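You operate a simulated robot arm through the tools that you are given. There is no shell and no other tool.

The job below is to be done with a simulated two-armed robot. You get a single attempt, and the scene is never put back.

Task
Take the lid off the dark jar and lay it down on the top of the dark bench.

Only the result counts: the job must be done as asked and must still hold three seconds after the hand-in. Knocking over, shifting, dropping, spilling or breaking anything else fails it. A push-on lid holds only when it is set on centred and level and pressed home; a screw cap is set on level and turned clockwise until tight.

Robot
Two 6-joint arms with two-finger grippers on one trunk, on a base that moves. Base frame: it is fixed to the floor where the robot stands at the start and does not move with it; the origin is under the middle of the robot, x ahead of it, y to its left, z up; the surface under the hand at the start is at about z = 0.86. Readings come in m, rad, newtons and seconds.
The left shoulder is at the start at [0.03, 0.178, 1.038], the right one opposite. With the tool pointing down near the work surface each hand reaches from about 0.46 to 0.84 m from the robot's upright axis, wherever it stands, measured 20 degrees to its own side. Payload 2.54 kg a hand.
Tool frame (each hand has its own): the origin (TCP) lies between the finger pads and is the grasp point; the fingertips stand 0.03 m ahead of it; z points along the fingers, y is the line along which they close. The gripper opens to 0.116 m; its body begins 0.095 m behind the TCP.
Orientation is that of the tool frame in the base frame, as [roll, pitch, yaw] about the fixed x, y, z axes, in that order (R = Rz(yaw) Ry(pitch) Rx(roll)). With the fingers straight down and closing along the base's y, the tool's x points along the base's -x, its y along +y and its z along -z.

Tools
- The arms move only by the tool servo_tool. It takes "left_commands", "right_commands" or both (then of equal length, played together; a hand with none holds still); each is a list of rows, each a list of 7 numbers: the opening, from 0 (shut) to 1 (fully open), then the shift along the base's x, y, z in m, then the turn, a rotation vector about the base's x, y, z in rad. In form: [[fingers, tx, ty, tz, ax, ay, az], ...]. A call has 1 to 20 rows; each row is the pose to reach, as a shift and turn from the pose commanded when the call began. Each row takes 0.2 s and may step no farther than 0.05 m and 0.15 rad from the row before; otherwise, or with a gripper value out of range, the whole call is refused. Where a pose cannot be reached the arm comes as near as it can. A force on the tool above 40 N (or 10 N above the force at the start of the call, whichever is more), or a blocked arm, ends the call early, and 0.2 s more pass. The fingers move at their own pace (about 0.153 m/s each) and stop on an object; they squeeze with about 30 N. The grip force told is the motor's: it shows also when the fingers shut on nothing. Time passes only in rows, and 0.2 s behind the last, so rows that repeat a pose let the fingers close. It gives the time, the measured TCP pose, the force on the tool (base axes), the opening and the grip force at its end, in the units of the frame above (readings bear some noise), with the torque about the TCP (base axes, N m) and any sound that the robot's microphone picked up, and new pictures: "show" is both (left out), scene, wrist or none (wrist: the cameras of the hands that moved).
- Cameras (640 x 400 px; columns grow to the right, rows downward): "scene" is now at [0.0425, -0.027, 1.7617]; the picture's right is [-0.34, -0.94, 0.00], its down [-0.71, 0.25, -0.66] and it looks along [0.62, -0.22, -0.75] (base axes); focal length 249 px, centre (320, 200). "left" rides on the left gripper at [0.069, 0.015, -0.122] in its tool frame; the picture's right is [-0.21, 0.98, 0.00], its down [-0.83, -0.18, -0.53] and it looks along [-0.52, -0.11, 0.85] (tool axes); focal length 251 px, centre (320, 200). "right" rides on the right gripper at [0.069, -0.015, -0.122] in its tool frame; the picture's right is [0.21, 0.98, 0.00], its down [-0.83, 0.18, -0.53] and it looks along [-0.52, 0.11, 0.85] (tool axes); focal length 251 px, centre (320, 200). There is no depth. A picture from a camera that has moved, and an enlarged one, comes with that camera's place and axes in the base frame and with its lens.
- raise_lower(by): moves the trunk up (or, below 0, down) by that many m; the arms and the scene camera ride with it, the base frame stays. It gives what a move gives, with no picture.
- drive_base(legs): drives the robot by 1 to 6 legs, each [ahead, left, turn to the left] in m, m and rad, along the robot's own axes; the way and the turn of a leg run together, so that a leg with both is an arc; at most 1.5 m and 3.142 rad a leg. The arms and the cameras ride along, it lands a little off, and it stops where it bumps. It gives what a move gives, and a new picture of the scene camera.
- turn_head(pan, tilt): turns the head with the scene camera to pan (to the left, within 2.496 rad either way) and tilt (down, from -0.506 to 1.204), counted from straight ahead of the robot. It gives what a move gives, and a new picture of the scene camera.
- enlarge(camera, box): a new picture of the part [left, top, right, bottom] of that camera's present view, enlarged. No time passes.
- sign_off(): hands the job in; it is judged then, once.

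Nothing tells you exact positions but the pictures and the camera data. Unless the task says otherwise, let go and move clear before handing in.

The tools are called after "Emit:" by a JSON object that holds its "name" and its "arguments". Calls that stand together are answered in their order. servo_tool: Moves the arms, as the interface text tells. Its arguments: {"type":"object","properties":{"left_commands":{"type":"array","items":{"type":"array","items":{"type":"number"}}},"right_commands":{"type":"array","items":{"type":"array","items":{"type":"number"}}},"show":{"type":"string","enum":["both","scene","wrist","none"]}},"required":[]} The other tools are called the same way: raise_lower (by) moves the trunk up or down; drive_base (legs) drives the base; turn_head (pan, tilt) turns the head that bears the scene camera; enlarge (camera, box) takes an enlarged picture of a part of a camera's view; sign_off () hands the job in.

At the start:

```text
time: 0.0
left_eef_pos: [0.5883, 0.1257, 1.1638]
left_ee_rot: [-3.138, 0.004, 3.139]
left_contact_force: [-0.5, -0.5, -0.5]
left_torque: [-0.01, 0.0, 0.01]
left_width: 0.116
left_gripper_force: 0.1
right_eef_pos: [0.4259, -0.3763, 1.1793]
right_ee_rot: [3.141, 0.001, 3.141]
right_contact_force: [0.2, 0.2, -0.2]
right_torque: [-0.02, 0.02, -0.01]
right_width: 0.116
right_gripper_force: 0.1
trunk travel left (down, up): [-0.25, 0.29]
robot x, y, heading: [-0.0009, -0.0035, 0.002]
head pan, tilt (commanded): [-0.342, 0.848]
```

scene: 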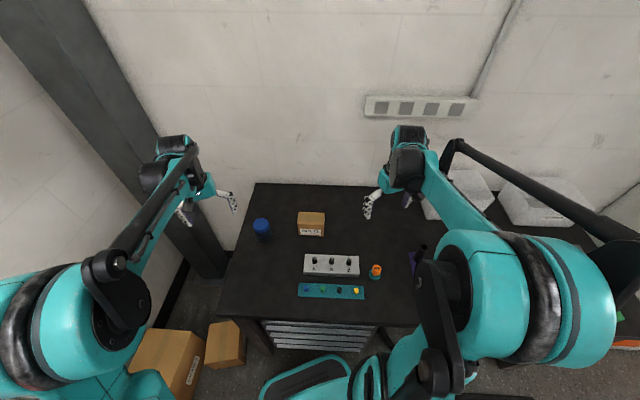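
right: 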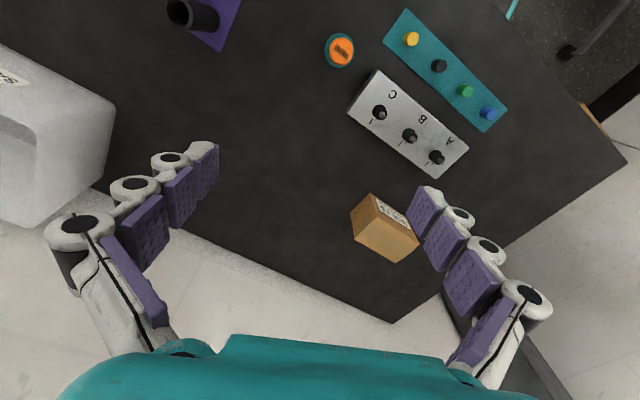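
left: 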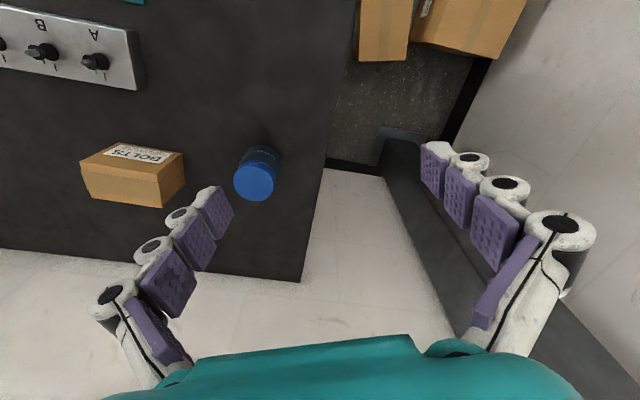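

I see a dark bench with a blue-lidded jar at the left, a small orange-topped item, a box, a knob panel and a button board. I'll enlarge the pictures to identify the dark jar and its lid.

Emit:
{"name": "enlarge", "arguments": {"camera": "scene", "box": [220, 190, 320, 252]}}

Emit:
{"name": "enlarge", "arguments": {"camera": "scene", "box": [340, 230, 460, 305]}}

Emit:
{"name": "enlarge", "arguments": {"camera": "left", "box": [200, 120, 320, 220]}}

Emit:
{"name": "enlarge", "arguments": {"camera": "right", "box": [120, 0, 420, 120]}}

```text
6.40 times, centred on (270, 221) of scene
camera zoom: at [0.0425, -0.027, 1.7617], right [-0.34, -0.94, 0.0], down [-0.71, 0.25, -0.66], along [0.62, -0.22, -0.75], focal length 1593 px, centre (640, 66)
```

zoom: 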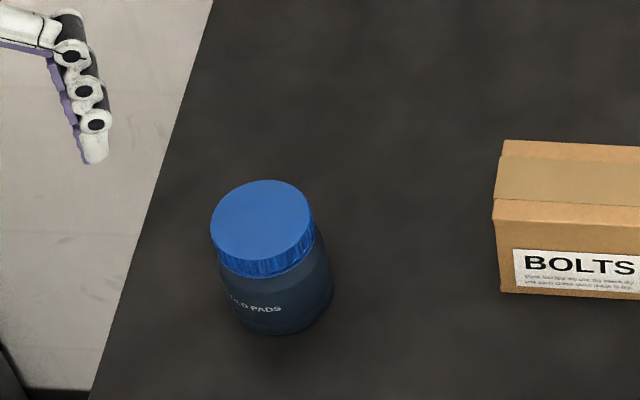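

```text
5.33 times, centred on (400, 268) of scene
camera zoom: at [0.0425, -0.027, 1.7617], right [-0.34, -0.94, 0.0], down [-0.71, 0.25, -0.66], along [0.62, -0.22, -0.75], focal length 1327 px, centre (-107, -160)
```

zoom: 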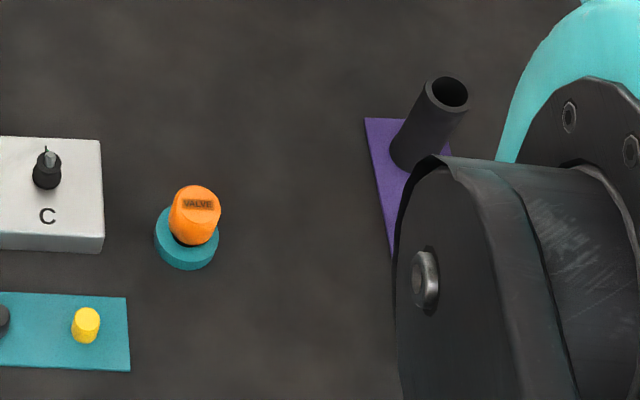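

```text
4.00 times, centred on (260, 170) of left
camera zoom: at [0.5205, 0.1411, 1.2856], right [0.22, 0.98, 0.0], down [0.82, -0.18, 0.54], along [0.52, -0.12, -0.84], focal length 1006 px, centre (560, 320)
```

zoom: 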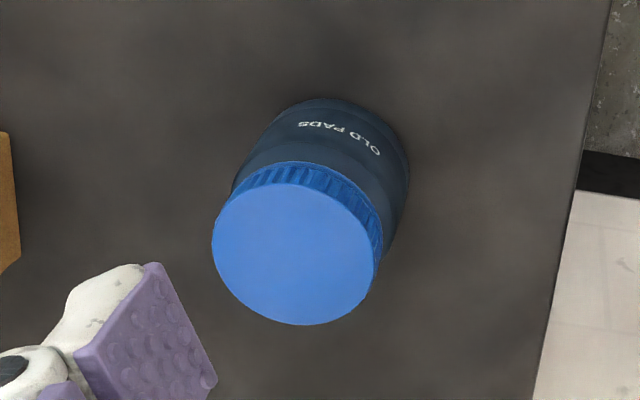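

```text
2.13 times, centred on (270, 60) of right
camera zoom: at [0.3581, -0.3907, 1.3017], right [-0.21, 0.98, 0.0], down [0.83, 0.18, 0.53], along [0.52, 0.11, -0.85], focal length 536 px, centre (427, 499)
```

zoom: 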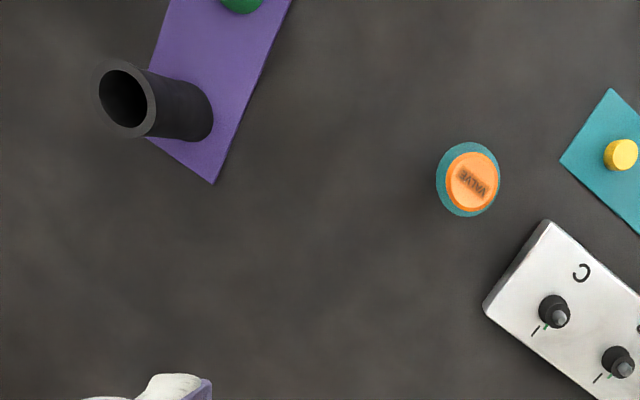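

The dark jar is the blue-lidded "OLD PADS" jar: lid about 62 mm wide, its top near (0.675, 0.0, 0.95), with a knurled cap that is probably screwed on. I plan to steady the body with the left hand coming in low and tilted, and turn the cap with the right hand from above. First I'll tilt the left hand while it is still clear of the jar.

Emit:
{"name": "servo_tool", "arguments": {"left_commands": [[1, -0.005, -0.008, -0.005, -0.023, -0.1295, -0.0396], [1, -0.01, -0.016, -0.01, -0.046, -0.259, -0.079], [1, -0.015, -0.024, -0.015, -0.069, -0.3885, -0.119], [1, -0.02, -0.032, -0.02, -0.0915, -0.518, -0.1585], [1, -0.025, -0.04, -0.025, -0.114, -0.6475, -0.198], [1, -0.03, -0.048, -0.03, -0.137, -0.777, -0.238], [1, -0.035, -0.056, -0.035, -0.16, -0.9065, -0.277], [1, -0.04, -0.065, -0.04, -0.183, -1.036, -0.317], [1, -0.04, -0.065, -0.04, -0.183, -1.036, -0.317]], "show": "both"}}

```text
time: 2.0
left_eef_pos: [0.5485, 0.0596, 1.1237]
left_ee_rot: [3.141, 1.053, 2.789]
left_contact_force: [0.4, -1.0, -0.3]
left_torque: [-0.01, 0.01, -0.01]
left_width: 0.1159
left_gripper_force: 0.0
right_eef_pos: [0.4247, -0.3766, 1.1792]
right_ee_rot: [3.141, 0.0, 3.141]
right_contact_force: [-0.4, 0.5, -0.7]
right_torque: [-0.02, 0.0, -0.02]
right_width: 0.1157
right_gripper_force: 0.1
trunk travel left (down, up): [-0.25, 0.29]
robot x, y, heading: [-0.0007, 0.0013, 0.005]
head pan, tilt (commanded): [-0.342, 0.848]
camera scene: at [0.042, -0.0269, 1.7617], right [-0.34, -0.94, 0.0], down [-0.71, 0.25, -0.66], along [0.62, -0.22, -0.75], focal length 249 px, centre (320, 200)
camera left: at [0.4233, 0.1228, 1.1251], right [0.44, 0.88, 0.19], down [-0.11, -0.15, 0.98], along [0.89, -0.45, 0.03], focal length 251 px, centre (320, 200)
```

scene: 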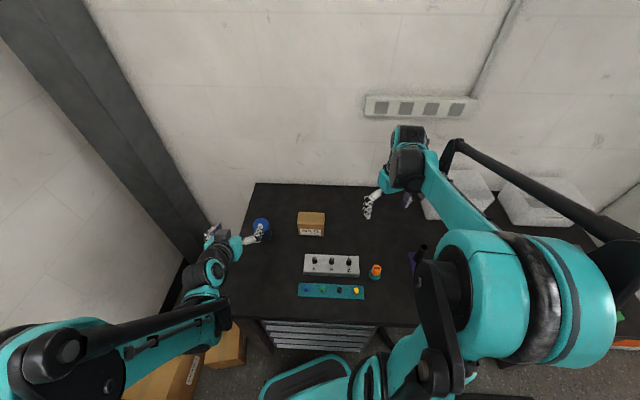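
left: 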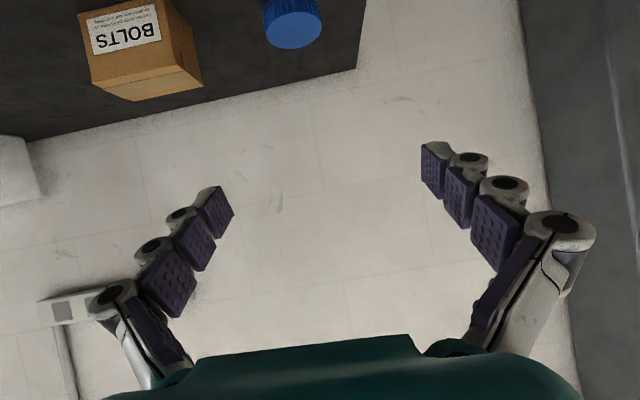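

The tilted left pose was reached cleanly. I'll lower the hand behind the jar to see it from the side and check reach.

Emit:
{"name": "servo_tool", "arguments": {"left_commands": [[1, -0.008, 0, -0.035, 0, 0, 0], [1, -0.016, 0, -0.07, 0, 0, 0], [1, -0.024, 0, -0.105, 0, 0, 0], [1, -0.03, 0, -0.135, 0, 0, 0], [1, -0.03, 0, -0.135, 0, 0, 0]], "show": "both"}}

```text
time: 3.2
left_eef_pos: [0.5488, 0.0544, 1.083]
left_ee_rot: [-3.142, 1.048, 2.791]
left_contact_force: [-0.1, -0.9, -0.2]
left_torque: [0.03, 0.04, 0.01]
left_width: 0.1157
left_gripper_force: 0.0
left hand out of reach, approached as far as the arm can: row 2, 3, 4, 5
right_eef_pos: [0.4265, -0.3769, 1.1783]
right_ee_rot: [-3.141, 0.0, -3.142]
right_contact_force: [-0.7, -0.1, 0.4]
right_torque: [-0.04, 0.04, 0.05]
right_width: 0.1162
right_gripper_force: 0.0
trunk travel left (down, up): [-0.25, 0.29]
robot x, y, heading: [-0.0009, 0.0008, 0.0]
head pan, tilt (commanded): [-0.342, 0.848]
camera scene: at [0.0427, -0.027, 1.7617], right [-0.34, -0.94, 0.0], down [-0.71, 0.25, -0.66], along [0.62, -0.22, -0.75], focal length 249 px, centre (320, 200)
camera left: at [0.4249, 0.1177, 1.0835], right [0.44, 0.88, 0.19], down [-0.11, -0.15, 0.98], along [0.89, -0.45, 0.03], focal length 251 px, centre (320, 200)
```

scene: 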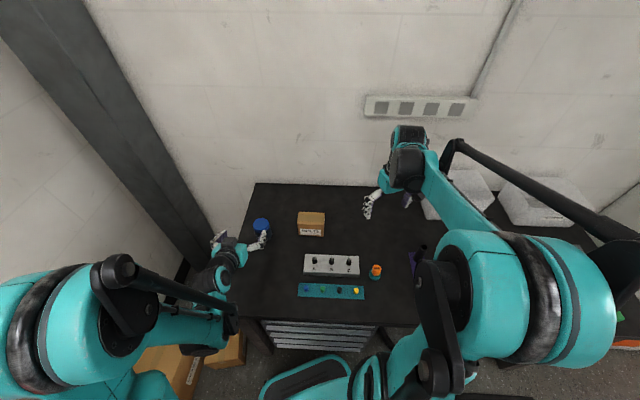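
left: 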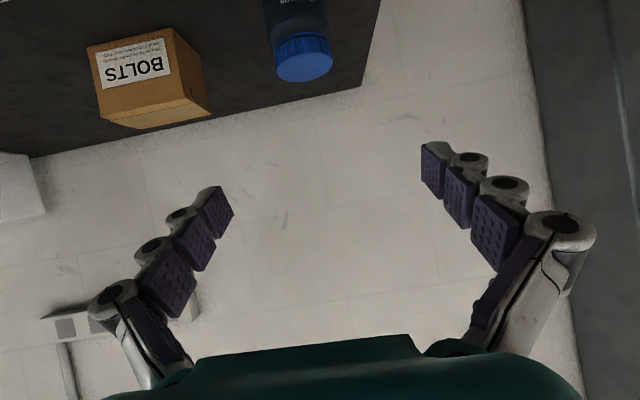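

The left arm is folded too tightly this close to the robot. I'll back the base up about 8 cm to give both arms room; the jar stays within the right hand's reach.

Emit:
{"name": "drive_base", "arguments": {"legs": [[-0.08, 0, 0]]}}

```text
time: 4.3
left_eef_pos: [0.4694, 0.0552, 1.0829]
left_ee_rot: [3.141, 1.048, 2.79]
left_contact_force: [-0.6, -0.9, -0.4]
left_torque: [-0.01, 0.01, 0.0]
left_width: 0.116
left_gripper_force: 0.1
right_eef_pos: [0.3453, -0.3765, 1.1796]
right_ee_rot: [-3.141, 0.002, -3.141]
right_contact_force: [-0.9, 0.3, 0.4]
right_torque: [0.02, -0.04, 0.02]
right_width: 0.1159
right_gripper_force: 0.1
trunk travel left (down, up): [-0.25, 0.29]
robot x, y, heading: [-0.08, -0.0012, 0.002]
head pan, tilt (commanded): [-0.342, 0.848]
camera scene: at [-0.0392, -0.027, 1.7618], right [-0.34, -0.94, 0.0], down [-0.71, 0.25, -0.66], along [0.62, -0.22, -0.75], focal length 249 px, centre (320, 200)
```

scene: 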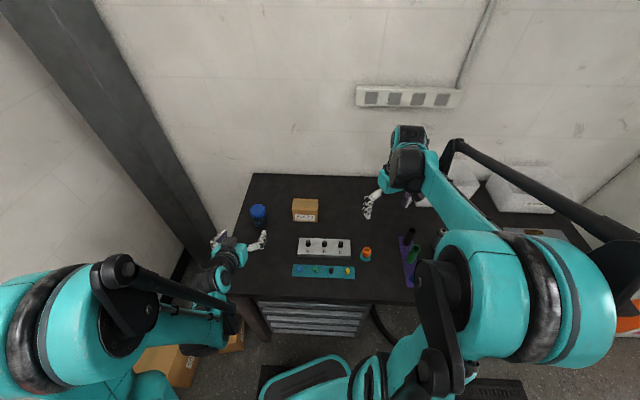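

The base moved back as planned and nothing was disturbed. I'll move the left hand forward a little to see what pose the commands are counted from.

Emit:
{"name": "servo_tool", "arguments": {"left_commands": [[1, 0.035, 0, 0, 0, 0, 0], [1, 0.07, 0, 0, 0, 0, 0], [1, 0.07, 0, 0, 0, 0, 0]], "show": "wrist"}}

```text
time: 5.1
left_eef_pos: [0.5407, 0.0564, 1.0812]
left_ee_rot: [3.14, 1.049, 2.789]
left_contact_force: [0.2, -0.4, 0.5]
left_torque: [0.0, -0.03, -0.02]
left_width: 0.1158
left_gripper_force: 0.0
right_eef_pos: [0.3472, -0.3761, 1.1794]
right_ee_rot: [-3.14, 0.0, 3.141]
right_contact_force: [0.0, 1.1, -0.4]
right_torque: [0.0, -0.01, -0.03]
right_width: 0.1161
right_gripper_force: 0.1
trunk travel left (down, up): [-0.25, 0.29]
robot x, y, heading: [-0.0786, 0.0011, 0.0]
head pan, tilt (commanded): [-0.342, 0.848]
camera left: at [0.4162, 0.1187, 1.0832], right [0.44, 0.88, 0.19], down [-0.11, -0.15, 0.98], along [0.89, -0.45, 0.03], focal length 251 px, centre (320, 200)
```

left: 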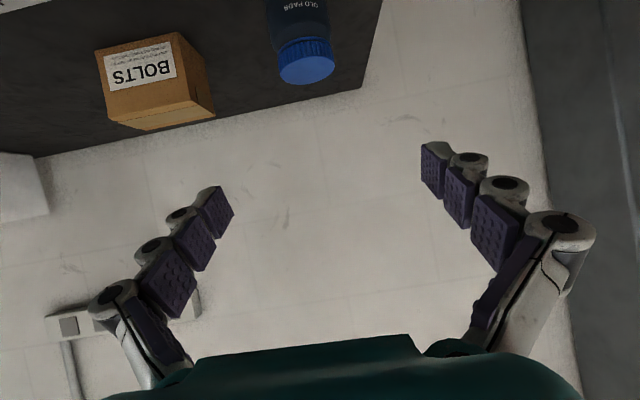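

Commands are counted from the pose actually reached. I'll lower the left hand now, still well behind the jar.

Emit:
{"name": "servo_tool", "arguments": {"left_commands": [[1, 0, 0, -0.035, 0, 0, 0], [1, 0, 0, -0.07, 0, 0, 0], [1, 0, 0, -0.1, 0, 0, 0], [1, 0, 0, -0.13, 0, 0, 0], [1, 0, 0, -0.13, 0, 0, 0]], "show": "both"}}

```text
time: 6.3
left_eef_pos: [0.5831, 0.049, 0.9975]
left_ee_rot: [3.141, 1.047, 2.791]
left_contact_force: [-0.3, 0.5, -0.1]
left_torque: [0.0, 0.03, -0.02]
left_width: 0.1161
left_gripper_force: 0.1
left hand out of reach, approached as far as the arm can: row 2, 3, 4, 5
right_eef_pos: [0.3463, -0.3769, 1.1795]
right_ee_rot: [-3.14, -0.001, -3.141]
right_contact_force: [0.0, 0.0, -0.1]
right_torque: [-0.02, -0.03, -0.02]
right_width: 0.1159
right_gripper_force: 0.1
trunk travel left (down, up): [-0.25, 0.29]
robot x, y, heading: [-0.0823, 0.0009, 0.0]
head pan, tilt (commanded): [-0.342, 0.848]
camera scene: at [-0.0378, -0.0269, 1.7617], right [-0.34, -0.94, 0.0], down [-0.71, 0.25, -0.66], along [0.62, -0.22, -0.75], focal length 249 px, centre (320, 200)
camera left: at [0.4588, 0.1127, 0.9991], right [0.44, 0.88, 0.19], down [-0.11, -0.15, 0.98], along [0.89, -0.45, 0.03], focal length 251 px, centre (320, 200)
```

scene: 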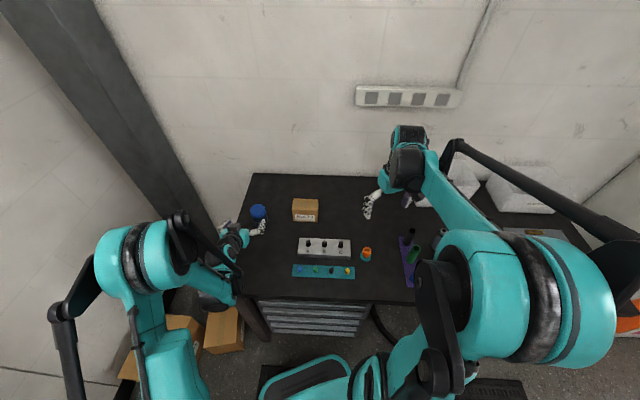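
left: 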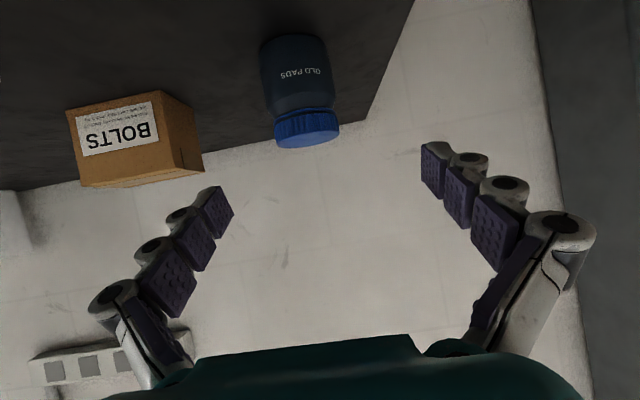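

The low tilted pose is near the left arm's folding limit, and the forearm comes down too steeply. I'll raise the hand a bit and then lower the trunk so the forearm comes in flatter.

Emit:
{"name": "servo_tool", "arguments": {"left_commands": [[1, -0.015, 0.005, 0.04, 0, 0, 0], [1, -0.025, 0.008, 0.08, 0, 0, 0], [1, -0.025, 0.008, 0.1, 0, 0, 0]], "show": "none"}}

Emit:
{"name": "raise_lower", "arguments": {"by": -0.1}}

```text
time: 7.1
left_eef_pos: [0.5597, 0.0607, 1.0987]
left_ee_rot: [3.142, 1.049, 2.793]
left_contact_force: [0.2, 0.3, 0.3]
left_torque: [0.0, 0.01, -0.01]
left_width: 0.1159
left_gripper_force: 0.1
right_eef_pos: [0.3466, -0.3745, 1.1795]
right_ee_rot: [-3.141, 0.001, 3.14]
right_contact_force: [0.6, -0.1, -0.5]
right_torque: [-0.03, -0.03, 0.01]
right_width: 0.116
right_gripper_force: 0.2
trunk travel left (down, up): [-0.25, 0.29]
robot x, y, heading: [-0.0781, -0.0009, 0.004]
head pan, tilt (commanded): [-0.342, 0.848]
```

```text
time: 8.4
left_eef_pos: [0.5611, 0.0603, 0.9968]
left_ee_rot: [-3.141, 1.05, 2.791]
left_contact_force: [0.2, -0.8, 1.2]
left_torque: [-0.03, -0.01, 0.02]
left_width: 0.1161
left_gripper_force: 0.0
right_eef_pos: [0.3471, -0.3757, 1.079]
right_ee_rot: [-3.14, 0.001, -3.141]
right_contact_force: [-0.4, 0.3, 0.7]
right_torque: [0.01, -0.01, 0.0]
right_width: 0.116
right_gripper_force: 0.0
trunk travel left (down, up): [-0.15, 0.39]
robot x, y, heading: [-0.0815, -0.0008, -0.002]
head pan, tilt (commanded): [-0.342, 0.848]
```

The trunk is down 0.1 m and the left hand is at z = 0.997. I'll lower the hand towards jar-body height, staying behind the jar.

Emit:
{"name": "servo_tool", "arguments": {"left_commands": [[1, 0.0, -0.01, -0.02, 0, 0, 0], [1, 0.0, -0.02, -0.04, 0, 0, 0], [1, 0.0, -0.02, -0.06, 0, 0, 0], [1, 0.0, -0.02, -0.06, 0, 0, 0]], "show": "both"}}

```text
time: 9.4
left_eef_pos: [0.5621, 0.0415, 0.9369]
left_ee_rot: [-3.141, 1.048, 2.791]
left_contact_force: [-0.2, 0.2, 0.4]
left_torque: [0.01, -0.01, 0.01]
left_width: 0.116
left_gripper_force: 0.1
right_eef_pos: [0.3474, -0.3762, 1.0792]
right_ee_rot: [3.141, 0.001, -3.139]
right_contact_force: [0.3, 0.3, -0.6]
right_torque: [-0.04, -0.03, -0.03]
right_width: 0.1161
right_gripper_force: 0.0
trunk travel left (down, up): [-0.15, 0.39]
robot x, y, heading: [-0.0829, -0.0002, 0.004]
head pan, tilt (commanded): [-0.342, 0.848]
camera scene: at [-0.0376, -0.0271, 1.6617], right [-0.34, -0.94, 0.0], down [-0.71, 0.25, -0.66], along [0.62, -0.22, -0.75], focal length 249 px, centre (320, 200)
camera left: at [0.4368, 0.1037, 0.9381], right [0.44, 0.88, 0.19], down [-0.11, -0.15, 0.98], along [0.89, -0.45, 0.03], focal length 251 px, centre (320, 200)
```

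scene: 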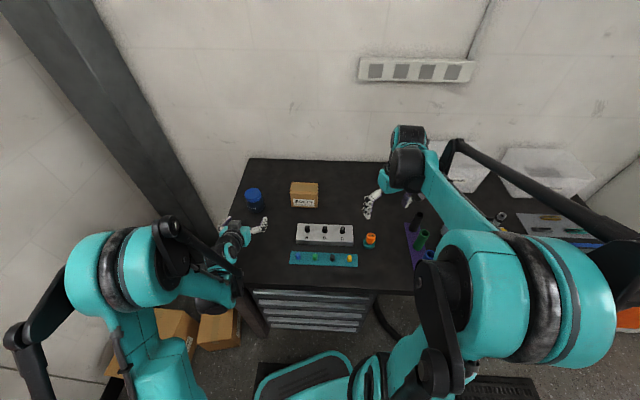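
left: 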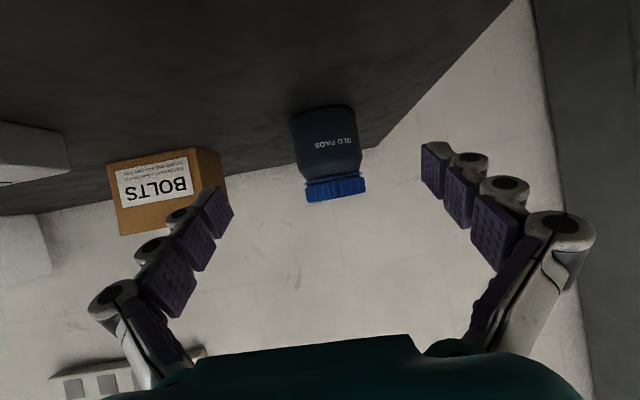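

This reach works. I'll enlarge the jar from this side view to measure its body and lid heights.

Emit:
{"name": "enlarge", "arguments": {"camera": "left", "box": [270, 90, 398, 210]}}

Emit:
{"name": "enlarge", "arguments": {"camera": "scene", "box": [210, 165, 330, 240]}}

```text
3.33 times, centred on (334, 150) of left
camera zoom: at [0.4368, 0.1037, 0.9381], right [0.44, 0.88, 0.19], down [-0.11, -0.15, 0.98], along [0.89, -0.45, 0.03], focal length 838 px, centre (273, 367)
```

zoom: 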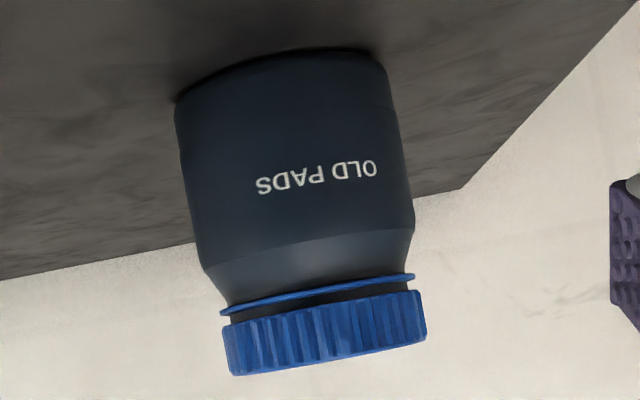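

```text
5.33 times, centred on (270, 202) of scene
camera zoom: at [-0.0376, -0.0271, 1.6617], right [-0.34, -0.94, 0.0], down [-0.71, 0.25, -0.66], along [0.62, -0.22, -0.75], focal length 1327 px, centre (587, 187)
```

zoom: 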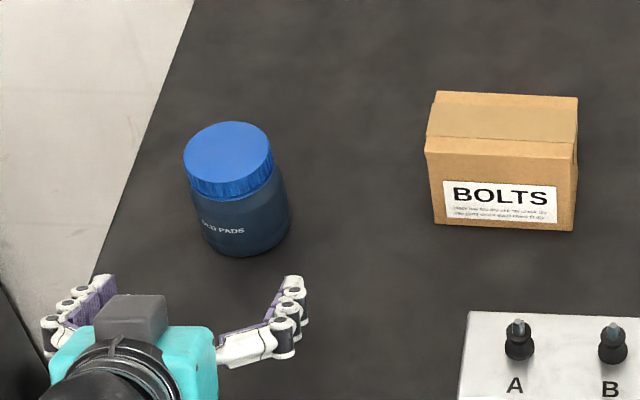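

It is a screw cap with a tamper ring: the cap spans about z 0.930–0.947, and the body is about 67 mm wide below z 0.912, centred near (0.676, 0.002). I'll bring the open left fingers around the body without closing them.

Emit:
{"name": "servo_tool", "arguments": {"left_commands": [[1, 0.02, -0.006, -0.012, 0, 0, 0], [1, 0.04, -0.012, -0.024, 0, 0, 0], [1, 0.06, -0.02, -0.034, 0, 0, 0], [1, 0.08, -0.027, -0.04, 0, 0, 0], [1, 0.102, -0.035, -0.042, 0, 0, 0], [1, 0.102, -0.035, -0.042, 0, 0, 0]], "show": "both"}}

```text
time: 10.8
left_eef_pos: [0.6625, 0.0048, 0.8957]
left_ee_rot: [-3.141, 1.049, 2.791]
left_contact_force: [1.0, -0.4, 0.8]
left_torque: [0.02, 0.01, -0.01]
left_width: 0.1158
left_gripper_force: 0.1
right_eef_pos: [0.3474, -0.3759, 1.0793]
right_ee_rot: [3.141, 0.0, 3.141]
right_contact_force: [0.1, 0.2, 0.8]
right_torque: [-0.02, 0.0, -0.01]
right_width: 0.116
right_gripper_force: 0.0
trunk travel left (down, up): [-0.15, 0.39]
robot x, y, heading: [-0.0825, -0.0019, 0.002]
head pan, tilt (commanded): [-0.342, 0.848]
camera scene: at [-0.0375, -0.0269, 1.6617], right [-0.34, -0.94, 0.0], down [-0.71, 0.25, -0.66], along [0.62, -0.22, -0.75], focal length 249 px, centre (320, 200)
camera left: at [0.5373, 0.0684, 0.8969], right [0.44, 0.88, 0.19], down [-0.11, -0.15, 0.98], along [0.89, -0.45, 0.03], focal length 251 px, centre (320, 200)
```

scene: 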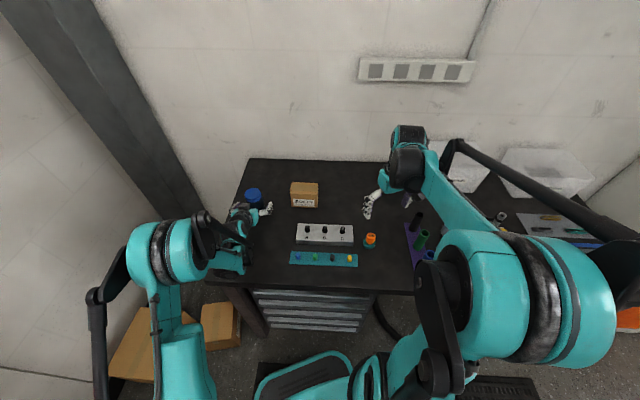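
left: 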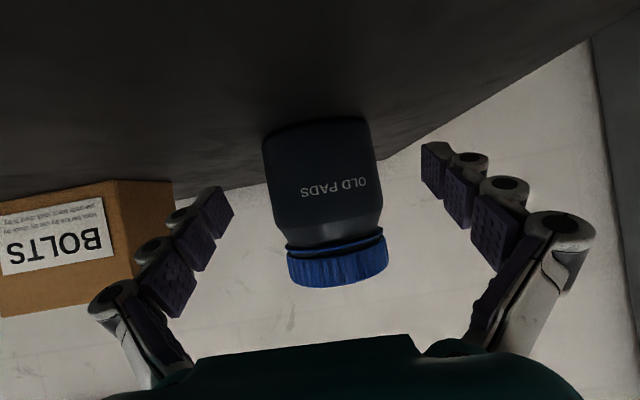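

The open fingers now straddle the jar body, with the jar within 2 mm or so of centre. I'll nudge 2 mm sideways and close to just short of contact to check the centring.

Emit:
{"name": "servo_tool", "arguments": {"left_commands": [[0.9, 0.0007, 0.002, 0, 0, 0, 0], [0.8, 0.0007, 0.002, 0, 0, 0, 0], [0.7, 0.0007, 0.002, 0, 0, 0, 0], [0.64, 0.0007, 0.002, 0, 0, 0, 0], [0.64, 0.0007, 0.002, 0, 0, 0, 0]], "show": "wrist"}}

Emit:
{"name": "enlarge", "arguments": {"camera": "left", "box": [200, 80, 456, 240]}}

Emit:
{"name": "enlarge", "arguments": {"camera": "scene", "box": [210, 165, 330, 240]}}

```text
time: 12.0
left_eef_pos: [0.6631, 0.0079, 0.8956]
left_ee_rot: [3.14, 1.05, 2.79]
left_contact_force: [0.7, -0.2, 0.1]
left_torque: [0.0, -0.03, -0.01]
left_width: 0.0739
left_gripper_force: 0.1
right_eef_pos: [0.3463, -0.3742, 1.0797]
right_ee_rot: [3.139, 0.0, 3.142]
right_contact_force: [0.5, -0.3, -0.2]
right_torque: [0.04, 0.04, 0.0]
right_width: 0.1162
right_gripper_force: 0.1
trunk travel left (down, up): [-0.15, 0.39]
robot x, y, heading: [-0.0808, 0.0006, -0.001]
head pan, tilt (commanded): [-0.342, 0.848]
camera left: at [0.5386, 0.0706, 0.8964], right [0.44, 0.88, 0.19], down [-0.11, -0.15, 0.98], along [0.89, -0.45, 0.03], focal length 251 px, centre (320, 200)
```

left: 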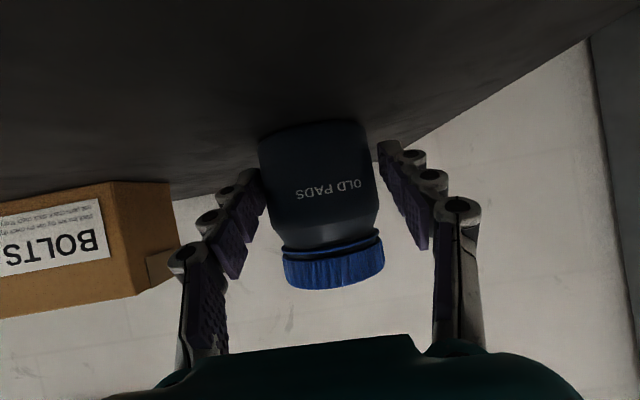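

```text
2.50 times, centred on (328, 160) of left
camera zoom: at [0.5386, 0.0706, 0.8964], right [0.44, 0.88, 0.19], down [-0.11, -0.15, 0.98], along [0.89, -0.45, 0.03], focal length 629 px, centre (300, 300)
```

zoom: 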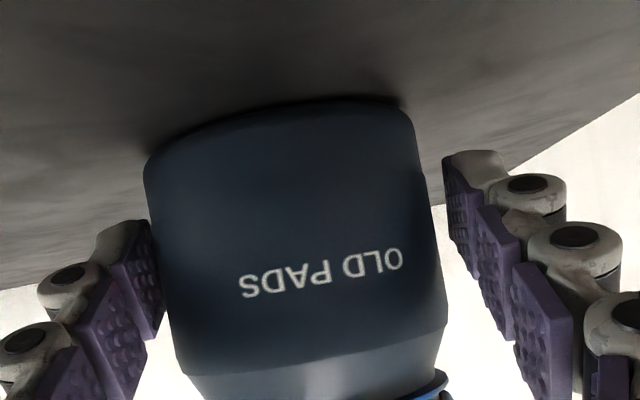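

```text
5.33 times, centred on (270, 202) of scene
camera zoom: at [-0.0371, -0.027, 1.6617], right [-0.34, -0.94, 0.0], down [-0.71, 0.25, -0.66], along [0.62, -0.22, -0.75], focal length 1327 px, centre (587, 187)
```

zoom: 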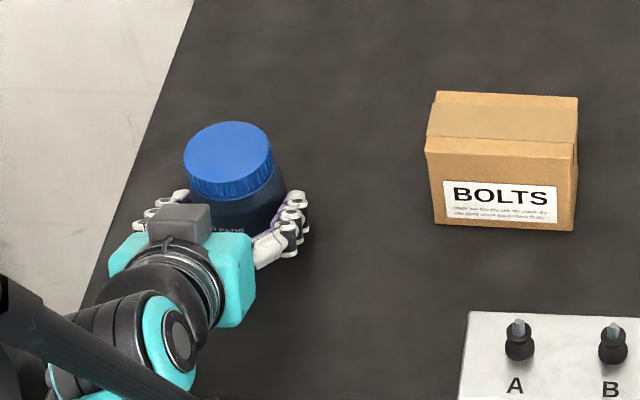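

The jar sits centred between the pads to about 1 mm. I'll close gently onto the body and squeeze.

Emit:
{"name": "servo_tool", "arguments": {"left_commands": [[0.62, 0, 0, 0, 0, 0, 0], [0.6, 0, 0, 0, 0, 0, 0], [0.58, 0, 0, 0, 0, 0, 0], [0.56, 0, 0, 0, 0, 0, 0], [0.53, 0, 0, 0, 0, 0, 0], [0.5, 0, 0, 0, 0, 0, 0]], "show": "wrist"}}

```text
time: 13.4
left_eef_pos: [0.6631, 0.0083, 0.896]
left_ee_rot: [-3.142, 1.049, 2.793]
left_contact_force: [-0.5, -0.5, 0.2]
left_torque: [-0.06, 0.02, -0.01]
left_width: 0.0648
left_gripper_force: 30.6
right_eef_pos: [0.3466, -0.3761, 1.0793]
right_ee_rot: [-3.141, 0.001, -3.142]
right_contact_force: [0.5, 0.5, 0.0]
right_torque: [-0.01, -0.02, 0.02]
right_width: 0.1162
right_gripper_force: 0.0
trunk travel left (down, up): [-0.15, 0.39]
robot x, y, heading: [-0.0821, 0.0001, 0.001]
head pan, tilt (commanded): [-0.342, 0.848]
camera left: at [0.5385, 0.0705, 0.8965], right [0.44, 0.88, 0.19], down [-0.11, -0.15, 0.98], along [0.89, -0.45, 0.03], focal length 251 px, centre (320, 200)
```

left: 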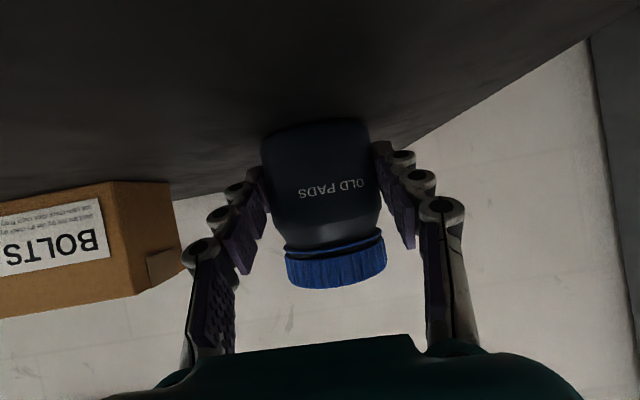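

The jar body is held at 30 N (65 mm wide) with no net push on it. Next I'll bring the right hand high over the bench towards the cap, turning it −60° so there is room for a counter-clockwise twist, and check its reach on the way.

Emit:
{"name": "servo_tool", "arguments": {"right_commands": [[1, 0.027, 0.031, 0, 0, 0, -0.1], [1, 0.054, 0.062, 0, 0, 0, -0.2], [1, 0.081, 0.093, 0, 0, 0, -0.3], [1, 0.108, 0.124, 0, 0, 0, -0.4], [1, 0.135, 0.155, 0, 0, 0, -0.5], [1, 0.162, 0.186, -0.005, 0, 0, -0.6], [1, 0.189, 0.217, -0.01, 0, 0, -0.7], [1, 0.216, 0.248, -0.015, 0, 0, -0.8], [1, 0.243, 0.279, -0.02, 0, 0, -0.9], [1, 0.265, 0.303, -0.025, 0, 0, -1.0], [1, 0.265, 0.303, -0.025, 0, 0, -1.05], [1, 0.265, 0.303, -0.025, 0, 0, -1.05]], "show": "both"}}

```text
time: 16.0
left_eef_pos: [0.6637, 0.0078, 0.8954]
left_ee_rot: [3.141, 1.05, 2.79]
left_contact_force: [1.5, -0.2, 2.5]
left_torque: [-0.15, -0.07, -0.02]
left_width: 0.0648
left_gripper_force: 30.1
right_eef_pos: [0.611, -0.0753, 1.0545]
right_ee_rot: [3.14, 0.0, 2.091]
right_contact_force: [0.1, -0.2, 0.4]
right_torque: [-0.01, 0.03, -0.01]
right_width: 0.1158
right_gripper_force: 0.0
trunk travel left (down, up): [-0.15, 0.39]
robot x, y, heading: [-0.0795, -0.002, 0.003]
head pan, tilt (commanded): [-0.342, 0.848]
camera scene: at [-0.0373, -0.027, 1.6617], right [-0.34, -0.94, 0.0], down [-0.71, 0.25, -0.66], along [0.62, -0.22, -0.75], focal length 249 px, centre (320, 200)
camera right: at [0.5641, -0.0212, 1.177], right [0.74, 0.67, 0.0], down [0.57, -0.63, 0.53], along [0.36, -0.4, -0.85], focal length 251 px, centre (320, 200)
```

scene: 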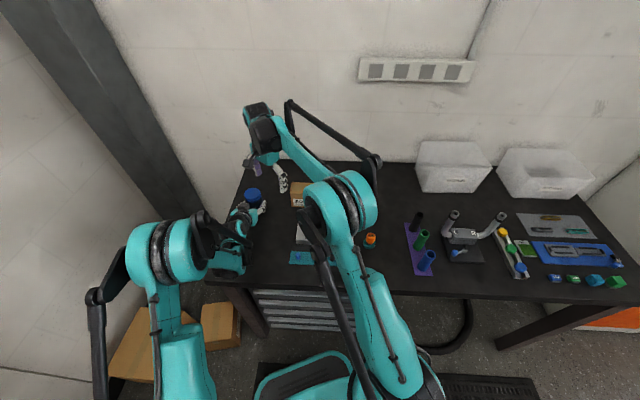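
right: 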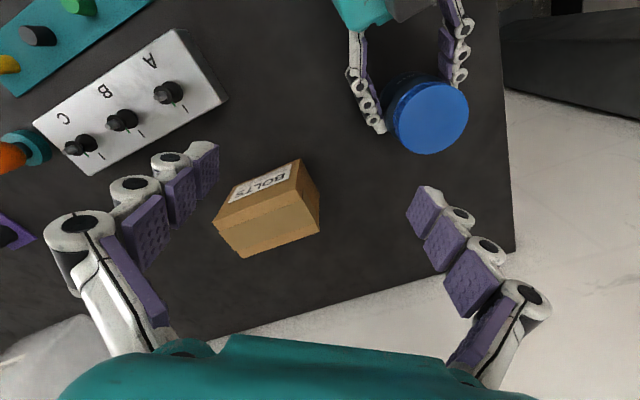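

The right hand got there easily; its view puts the cap centre at about (0.675, 0.002), matching my earlier estimates. I'll move directly above the cap with the fingers still clear of it.

Emit:
{"name": "servo_tool", "arguments": {"right_commands": [[1, 0.022, 0.026, 0, 0, 0, 0], [1, 0.044, 0.052, 0, 0, 0, 0], [1, 0.0645, 0.077, -0.01, 0, 0, 0], [1, 0.0645, 0.077, -0.03, 0, 0, 0], [1, 0.0645, 0.077, -0.03, 0, 0, 0]], "show": "both"}}

```text
time: 17.2
left_eef_pos: [0.6636, 0.0082, 0.8958]
left_ee_rot: [3.141, 1.048, 2.792]
left_contact_force: [0.0, -0.3, 2.6]
left_torque: [-0.15, -0.05, 0.04]
left_width: 0.0648
left_gripper_force: 29.9
right_eef_pos: [0.677, 0.0044, 1.0238]
right_ee_rot: [3.141, 0.0, 2.092]
right_contact_force: [0.4, -0.5, 0.2]
right_torque: [0.02, -0.04, -0.01]
right_width: 0.1159
right_gripper_force: 0.1
trunk travel left (down, up): [-0.15, 0.39]
robot x, y, heading: [-0.0774, 0.0009, -0.003]
head pan, tilt (commanded): [-0.342, 0.848]
camera scene: at [-0.0373, -0.027, 1.6617], right [-0.34, -0.94, 0.0], down [-0.71, 0.25, -0.66], along [0.62, -0.22, -0.75], focal length 249 px, centre (320, 200)
camera right: at [0.6298, 0.0569, 1.147], right [0.74, 0.67, 0.0], down [0.57, -0.63, 0.53], along [0.36, -0.4, -0.85], focal length 251 px, centre (320, 200)
```

scene: 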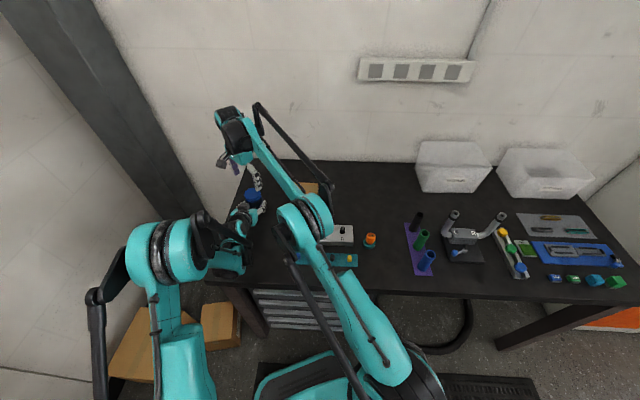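
right: 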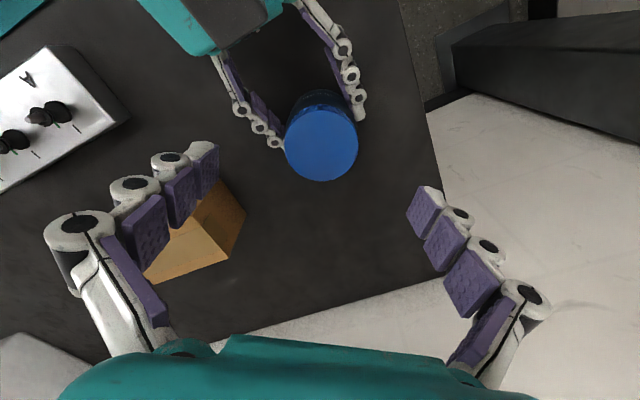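

The cap is centred under the right hand within about 1 mm. I'll turn the hand a little (finger line to about 40°) to clear the left fingers, narrow the opening and lower the tips to just above the tamper ring.

Emit:
{"name": "servo_tool", "arguments": {"right_commands": [[0.9, 0, 0, -0.005, 0, 0, 0.09], [0.8, 0, 0, -0.01, 0, 0, 0.175], [0.76, 0, 0, -0.025, 0, 0, 0.175], [0.76, 0, 0, -0.04, 0, 0, 0.175], [0.76, 0, 0, -0.05, 0, 0, 0.175], [0.76, 0, 0, -0.056, 0, 0, 0.175], [0.76, 0, 0, -0.061, 0, 0, 0.175], [0.76, 0, 0, -0.061, 0, 0, 0.175]], "show": "both"}}

Emit:
{"name": "enlarge", "arguments": {"camera": "right", "box": [160, 60, 480, 260]}}

Emit:
{"name": "enlarge", "arguments": {"camera": "left", "box": [200, 100, 456, 300]}}

```text
time: 19.0
left_eef_pos: [0.663, 0.0066, 0.8952]
left_ee_rot: [-3.141, 1.049, 2.79]
left_contact_force: [-0.7, -1.4, 2.5]
left_torque: [-0.11, 0.0, 0.0]
left_width: 0.0649
left_gripper_force: 29.6
right_eef_pos: [0.677, 0.0041, 0.963]
right_ee_rot: [3.141, 0.0, 2.267]
right_contact_force: [-0.2, 0.1, 0.3]
right_torque: [0.01, 0.0, -0.02]
right_width: 0.0883
right_gripper_force: 0.1
trunk travel left (down, up): [-0.15, 0.39]
robot x, y, heading: [-0.0828, 0.0018, -0.0]
head pan, tilt (commanded): [-0.342, 0.848]
camera scene: at [-0.0373, -0.027, 1.6617], right [-0.34, -0.94, 0.0], down [-0.71, 0.25, -0.66], along [0.62, -0.22, -0.75], focal length 249 px, centre (320, 200)
camera right: at [0.6213, 0.0473, 1.0863], right [0.61, 0.79, 0.0], down [0.67, -0.52, 0.53], along [0.42, -0.33, -0.85], focal length 251 px, centre (320, 200)
```

scene: 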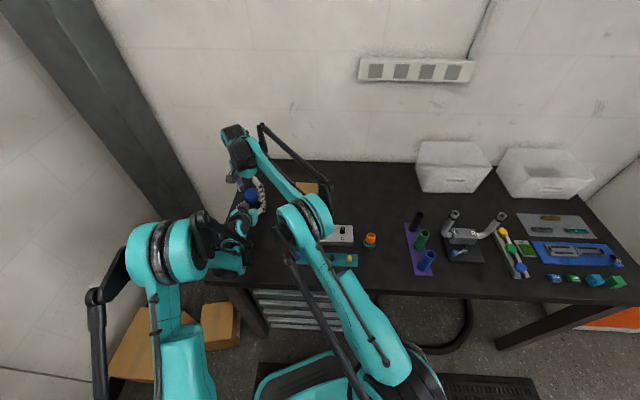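
right: 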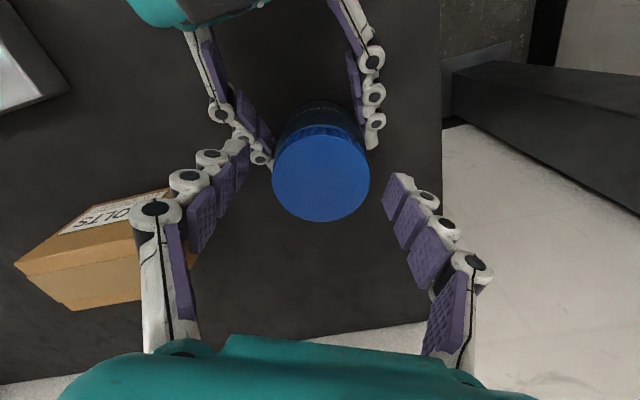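

```text
2.00 times, centred on (320, 160) of right
camera zoom: at [0.6213, 0.0473, 1.0863], right [0.61, 0.79, 0.0], down [0.67, -0.52, 0.53], along [0.42, -0.33, -0.85], focal length 503 px, centre (320, 280)
```

zoom: 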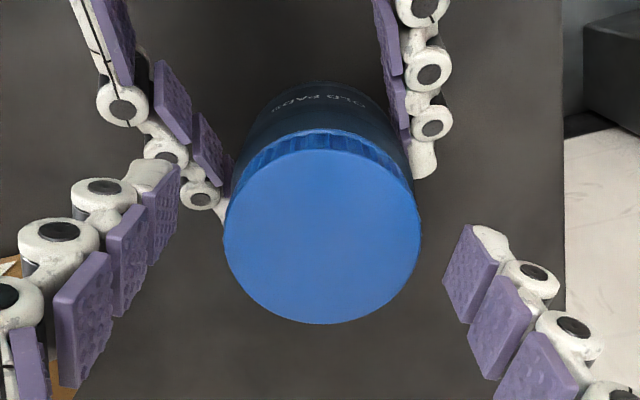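

```text
2.00 times, centred on (328, 200) of left
camera zoom: at [0.5385, 0.0706, 0.8965], right [0.44, 0.88, 0.19], down [-0.11, -0.15, 0.98], along [0.89, -0.45, 0.03], focal length 503 px, centre (304, 200)
```

zoom: 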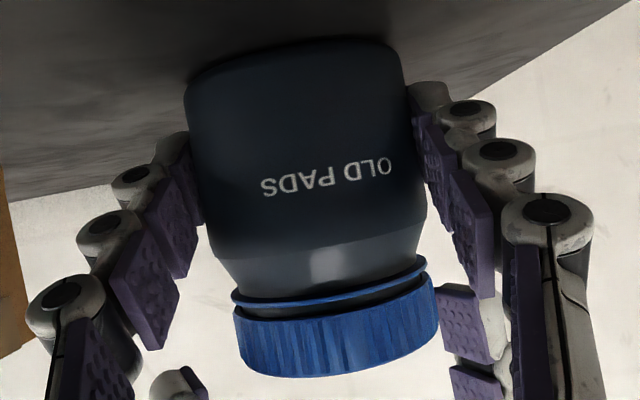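

Both hands clear each other, and the right fingertips overlap the cap side by about 8 mm. I'll lower 3 mm more and close gently on the cap.

Emit:
{"name": "servo_tool", "arguments": {"right_commands": [[0.7, 0, 0, -0.003, 0, 0, 0], [0.64, 0, 0, -0.003, 0, 0, 0], [0.6, 0, 0, -0.003, 0, 0, 0], [0.57, 0, 0, -0.003, 0, 0, 0], [0.54, 0, 0, -0.003, 0, 0, 0], [0.51, 0, 0, -0.003, 0, 0, 0], [0.48, 0, 0, -0.003, 0, 0, 0], [0.45, 0, 0, -0.003, 0, 0, 0]], "show": "wrist"}}

Emit:
{"name": "enlarge", "arguments": {"camera": "left", "box": [200, 140, 456, 300]}}

```text
time: 20.8
left_eef_pos: [0.6632, 0.0074, 0.8947]
left_ee_rot: [3.141, 1.047, 2.79]
left_contact_force: [-13.5, -5.7, 2.8]
left_torque: [0.19, -0.6, -0.19]
left_width: 0.0649
left_gripper_force: 30.0
right_eef_pos: [0.6769, 0.0038, 0.9611]
right_ee_rot: [3.141, 0.0, 2.269]
right_contact_force: [15.5, 8.5, 4.0]
right_torque: [0.23, -0.5, 0.11]
right_width: 0.0597
right_gripper_force: 30.0
trunk travel left (down, up): [-0.15, 0.39]
robot x, y, heading: [-0.0787, -0.0007, 0.001]
head pan, tilt (commanded): [-0.342, 0.848]
camera right: at [0.6212, 0.0481, 1.0833], right [0.61, 0.79, 0.0], down [0.67, -0.52, 0.54], along [0.42, -0.33, -0.84], focal length 251 px, centre (320, 200)
```

right: 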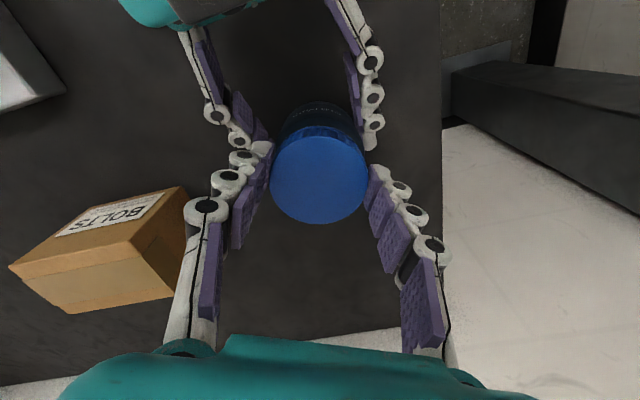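

```text
2.50 times, centred on (328, 220) of left
camera zoom: at [0.5379, 0.0704, 0.8966], right [0.44, 0.88, 0.19], down [-0.11, -0.15, 0.98], along [0.89, -0.45, 0.03], focal length 629 px, centre (300, 150)
```

zoom: 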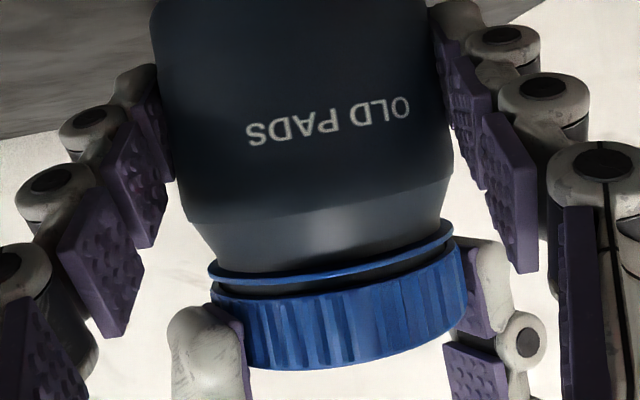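

The cap is gripped at 30 N, but a sideways load of about 17 N shows I'm roughly 1 mm off centre. I'll shift the right hand about 1 mm along the finger line to relieve it before twisting.

Emit:
{"name": "servo_tool", "arguments": {"right_commands": [[0.45, 0.0008, 0.0006, 0, 0, 0, 0], [0.45, 0.0008, 0.0006, 0, 0, 0, 0]], "show": "none"}}

```text
time: 21.4
left_eef_pos: [0.6622, 0.0079, 0.8955]
left_ee_rot: [-3.141, 1.047, 2.791]
left_contact_force: [-17.0, -6.6, 1.5]
left_torque: [0.09, -0.34, -0.28]
left_width: 0.0646
left_gripper_force: 30.3
right_eef_pos: [0.6766, 0.0049, 0.9628]
right_ee_rot: [3.141, -0.001, 2.268]
right_contact_force: [13.5, 6.3, 3.3]
right_torque: [0.21, -0.51, 0.04]
right_width: 0.0597
right_gripper_force: 29.9
trunk travel left (down, up): [-0.15, 0.39]
robot x, y, heading: [-0.0815, 0.0018, -0.003]
head pan, tilt (commanded): [-0.342, 0.848]
```

The load fell only slightly with that 1 mm shift, so the arms are fairly compliant. I'll shift another 2 mm the same way and re-read the force.

Emit:
{"name": "servo_tool", "arguments": {"right_commands": [[0.45, 0.0008, 0.0006, 0, 0, 0, 0], [0.45, 0.0016, 0.0012, 0, 0, 0, 0], [0.45, 0.0016, 0.0012, 0, 0, 0, 0]], "show": "wrist"}}

```text
time: 22.2
left_eef_pos: [0.6648, 0.0081, 0.8952]
left_ee_rot: [-3.141, 1.05, 2.79]
left_contact_force: [7.7, -2.7, -1.7]
left_torque: [-0.15, 0.63, -0.12]
left_width: 0.0648
left_gripper_force: 29.7
right_eef_pos: [0.6774, 0.0058, 0.961]
right_ee_rot: [-3.14, -0.001, 2.268]
right_contact_force: [-7.6, 1.8, 4.7]
right_torque: [0.17, 0.01, 0.09]
right_width: 0.0594
right_gripper_force: 30.2
trunk travel left (down, up): [-0.15, 0.39]
robot x, y, heading: [-0.0786, 0.0009, 0.0]
head pan, tilt (commanded): [-0.342, 0.848]
camera right: at [0.6233, 0.0495, 1.0836], right [0.61, 0.79, 0.0], down [0.67, -0.52, 0.53], along [0.42, -0.33, -0.85], focal length 251 px, centre (320, 200)
```

right: 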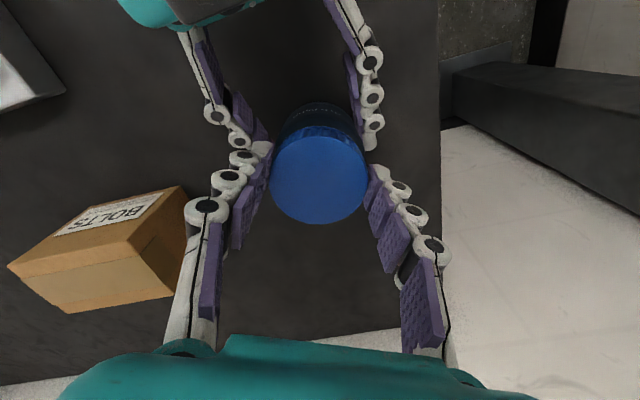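

That overshot slightly in x, and the remaining load is small. I'll trim back half a millimetre and start the counter-clockwise twist, about 1.1 rad with a tiny lift.

Emit:
{"name": "servo_tool", "arguments": {"right_commands": [[0.4, -0.0005, 0.0004, 0, 0, 0, 0], [0.4, -0.0005, 0.0004, 0, 0, 0, 0.08], [0.4, -0.0005, 0.0004, 0, 0, 0, 0.16], [0.4, -0.0005, 0.0004, 0.0001, 0, 0, 0.25]], "show": "wrist"}}

Emit:
{"name": "enlarge", "arguments": {"camera": "left", "box": [200, 140, 456, 300]}}

```text
time: 23.2
left_eef_pos: [0.6646, 0.0086, 0.8958]
left_ee_rot: [3.14, 1.049, 2.79]
left_contact_force: [22.0, 6.1, -8.1]
left_torque: [-0.37, 0.86, 0.28]
left_width: 0.0647
left_gripper_force: 30.1
right_eef_pos: [0.6778, 0.0054, 0.9611]
right_ee_rot: [-3.14, -0.003, 2.518]
right_contact_force: [-22.4, -8.2, 12.5]
right_torque: [-0.29, 0.65, -0.13]
right_width: 0.0596
right_gripper_force: 30.1
trunk travel left (down, up): [-0.15, 0.39]
robot x, y, heading: [-0.0808, 0.0017, -0.0]
head pan, tilt (commanded): [-0.342, 0.848]
camera right: at [0.6136, 0.034, 1.0833], right [0.4, 0.92, 0.0], down [0.78, -0.33, 0.53], along [0.49, -0.21, -0.85], focal length 251 px, centre (320, 200)
```

right: 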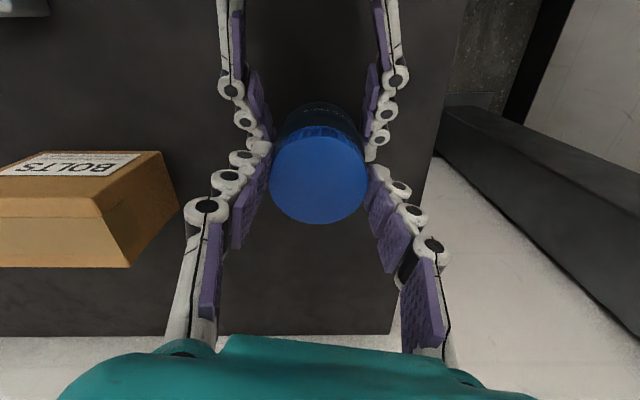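

```text
2.50 times, centred on (328, 220) of left
camera zoom: at [0.5389, 0.0713, 0.8965], right [0.43, 0.88, 0.19], down [-0.11, -0.15, 0.98], along [0.89, -0.45, 0.03], focal length 629 px, centre (300, 150)
```

zoom: 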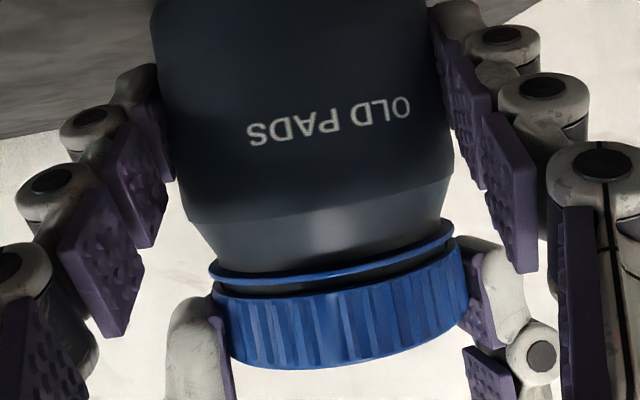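

The cap turned about 14° while the jar's label stayed put, so the thread is turning. The side load has grown and the cap is pushing the hand up a little, so I'll relieve both and keep turning.

Emit:
{"name": "servo_tool", "arguments": {"right_commands": [[0.4, -0.0012, -0.0006, 0.0008, 0, 0, 0], [0.4, -0.0012, -0.0006, 0.0008, 0, 0, 0]], "show": "none"}}

```text
time: 23.8
left_eef_pos: [0.6637, 0.0079, 0.8953]
left_ee_rot: [-3.141, 1.048, 2.792]
left_contact_force: [12.8, 12.4, -1.7]
left_torque: [-0.33, 0.31, 0.34]
left_width: 0.0647
left_gripper_force: 29.9
right_eef_pos: [0.6774, 0.0058, 0.9612]
right_ee_rot: [-3.139, 0.002, 2.518]
right_contact_force: [-12.9, -12.0, 4.8]
right_torque: [-0.5, 0.52, -0.1]
right_width: 0.0593
right_gripper_force: 29.7
trunk travel left (down, up): [-0.15, 0.39]
robot x, y, heading: [-0.0787, -0.0034, 0.002]
head pan, tilt (commanded): [-0.342, 0.848]
```

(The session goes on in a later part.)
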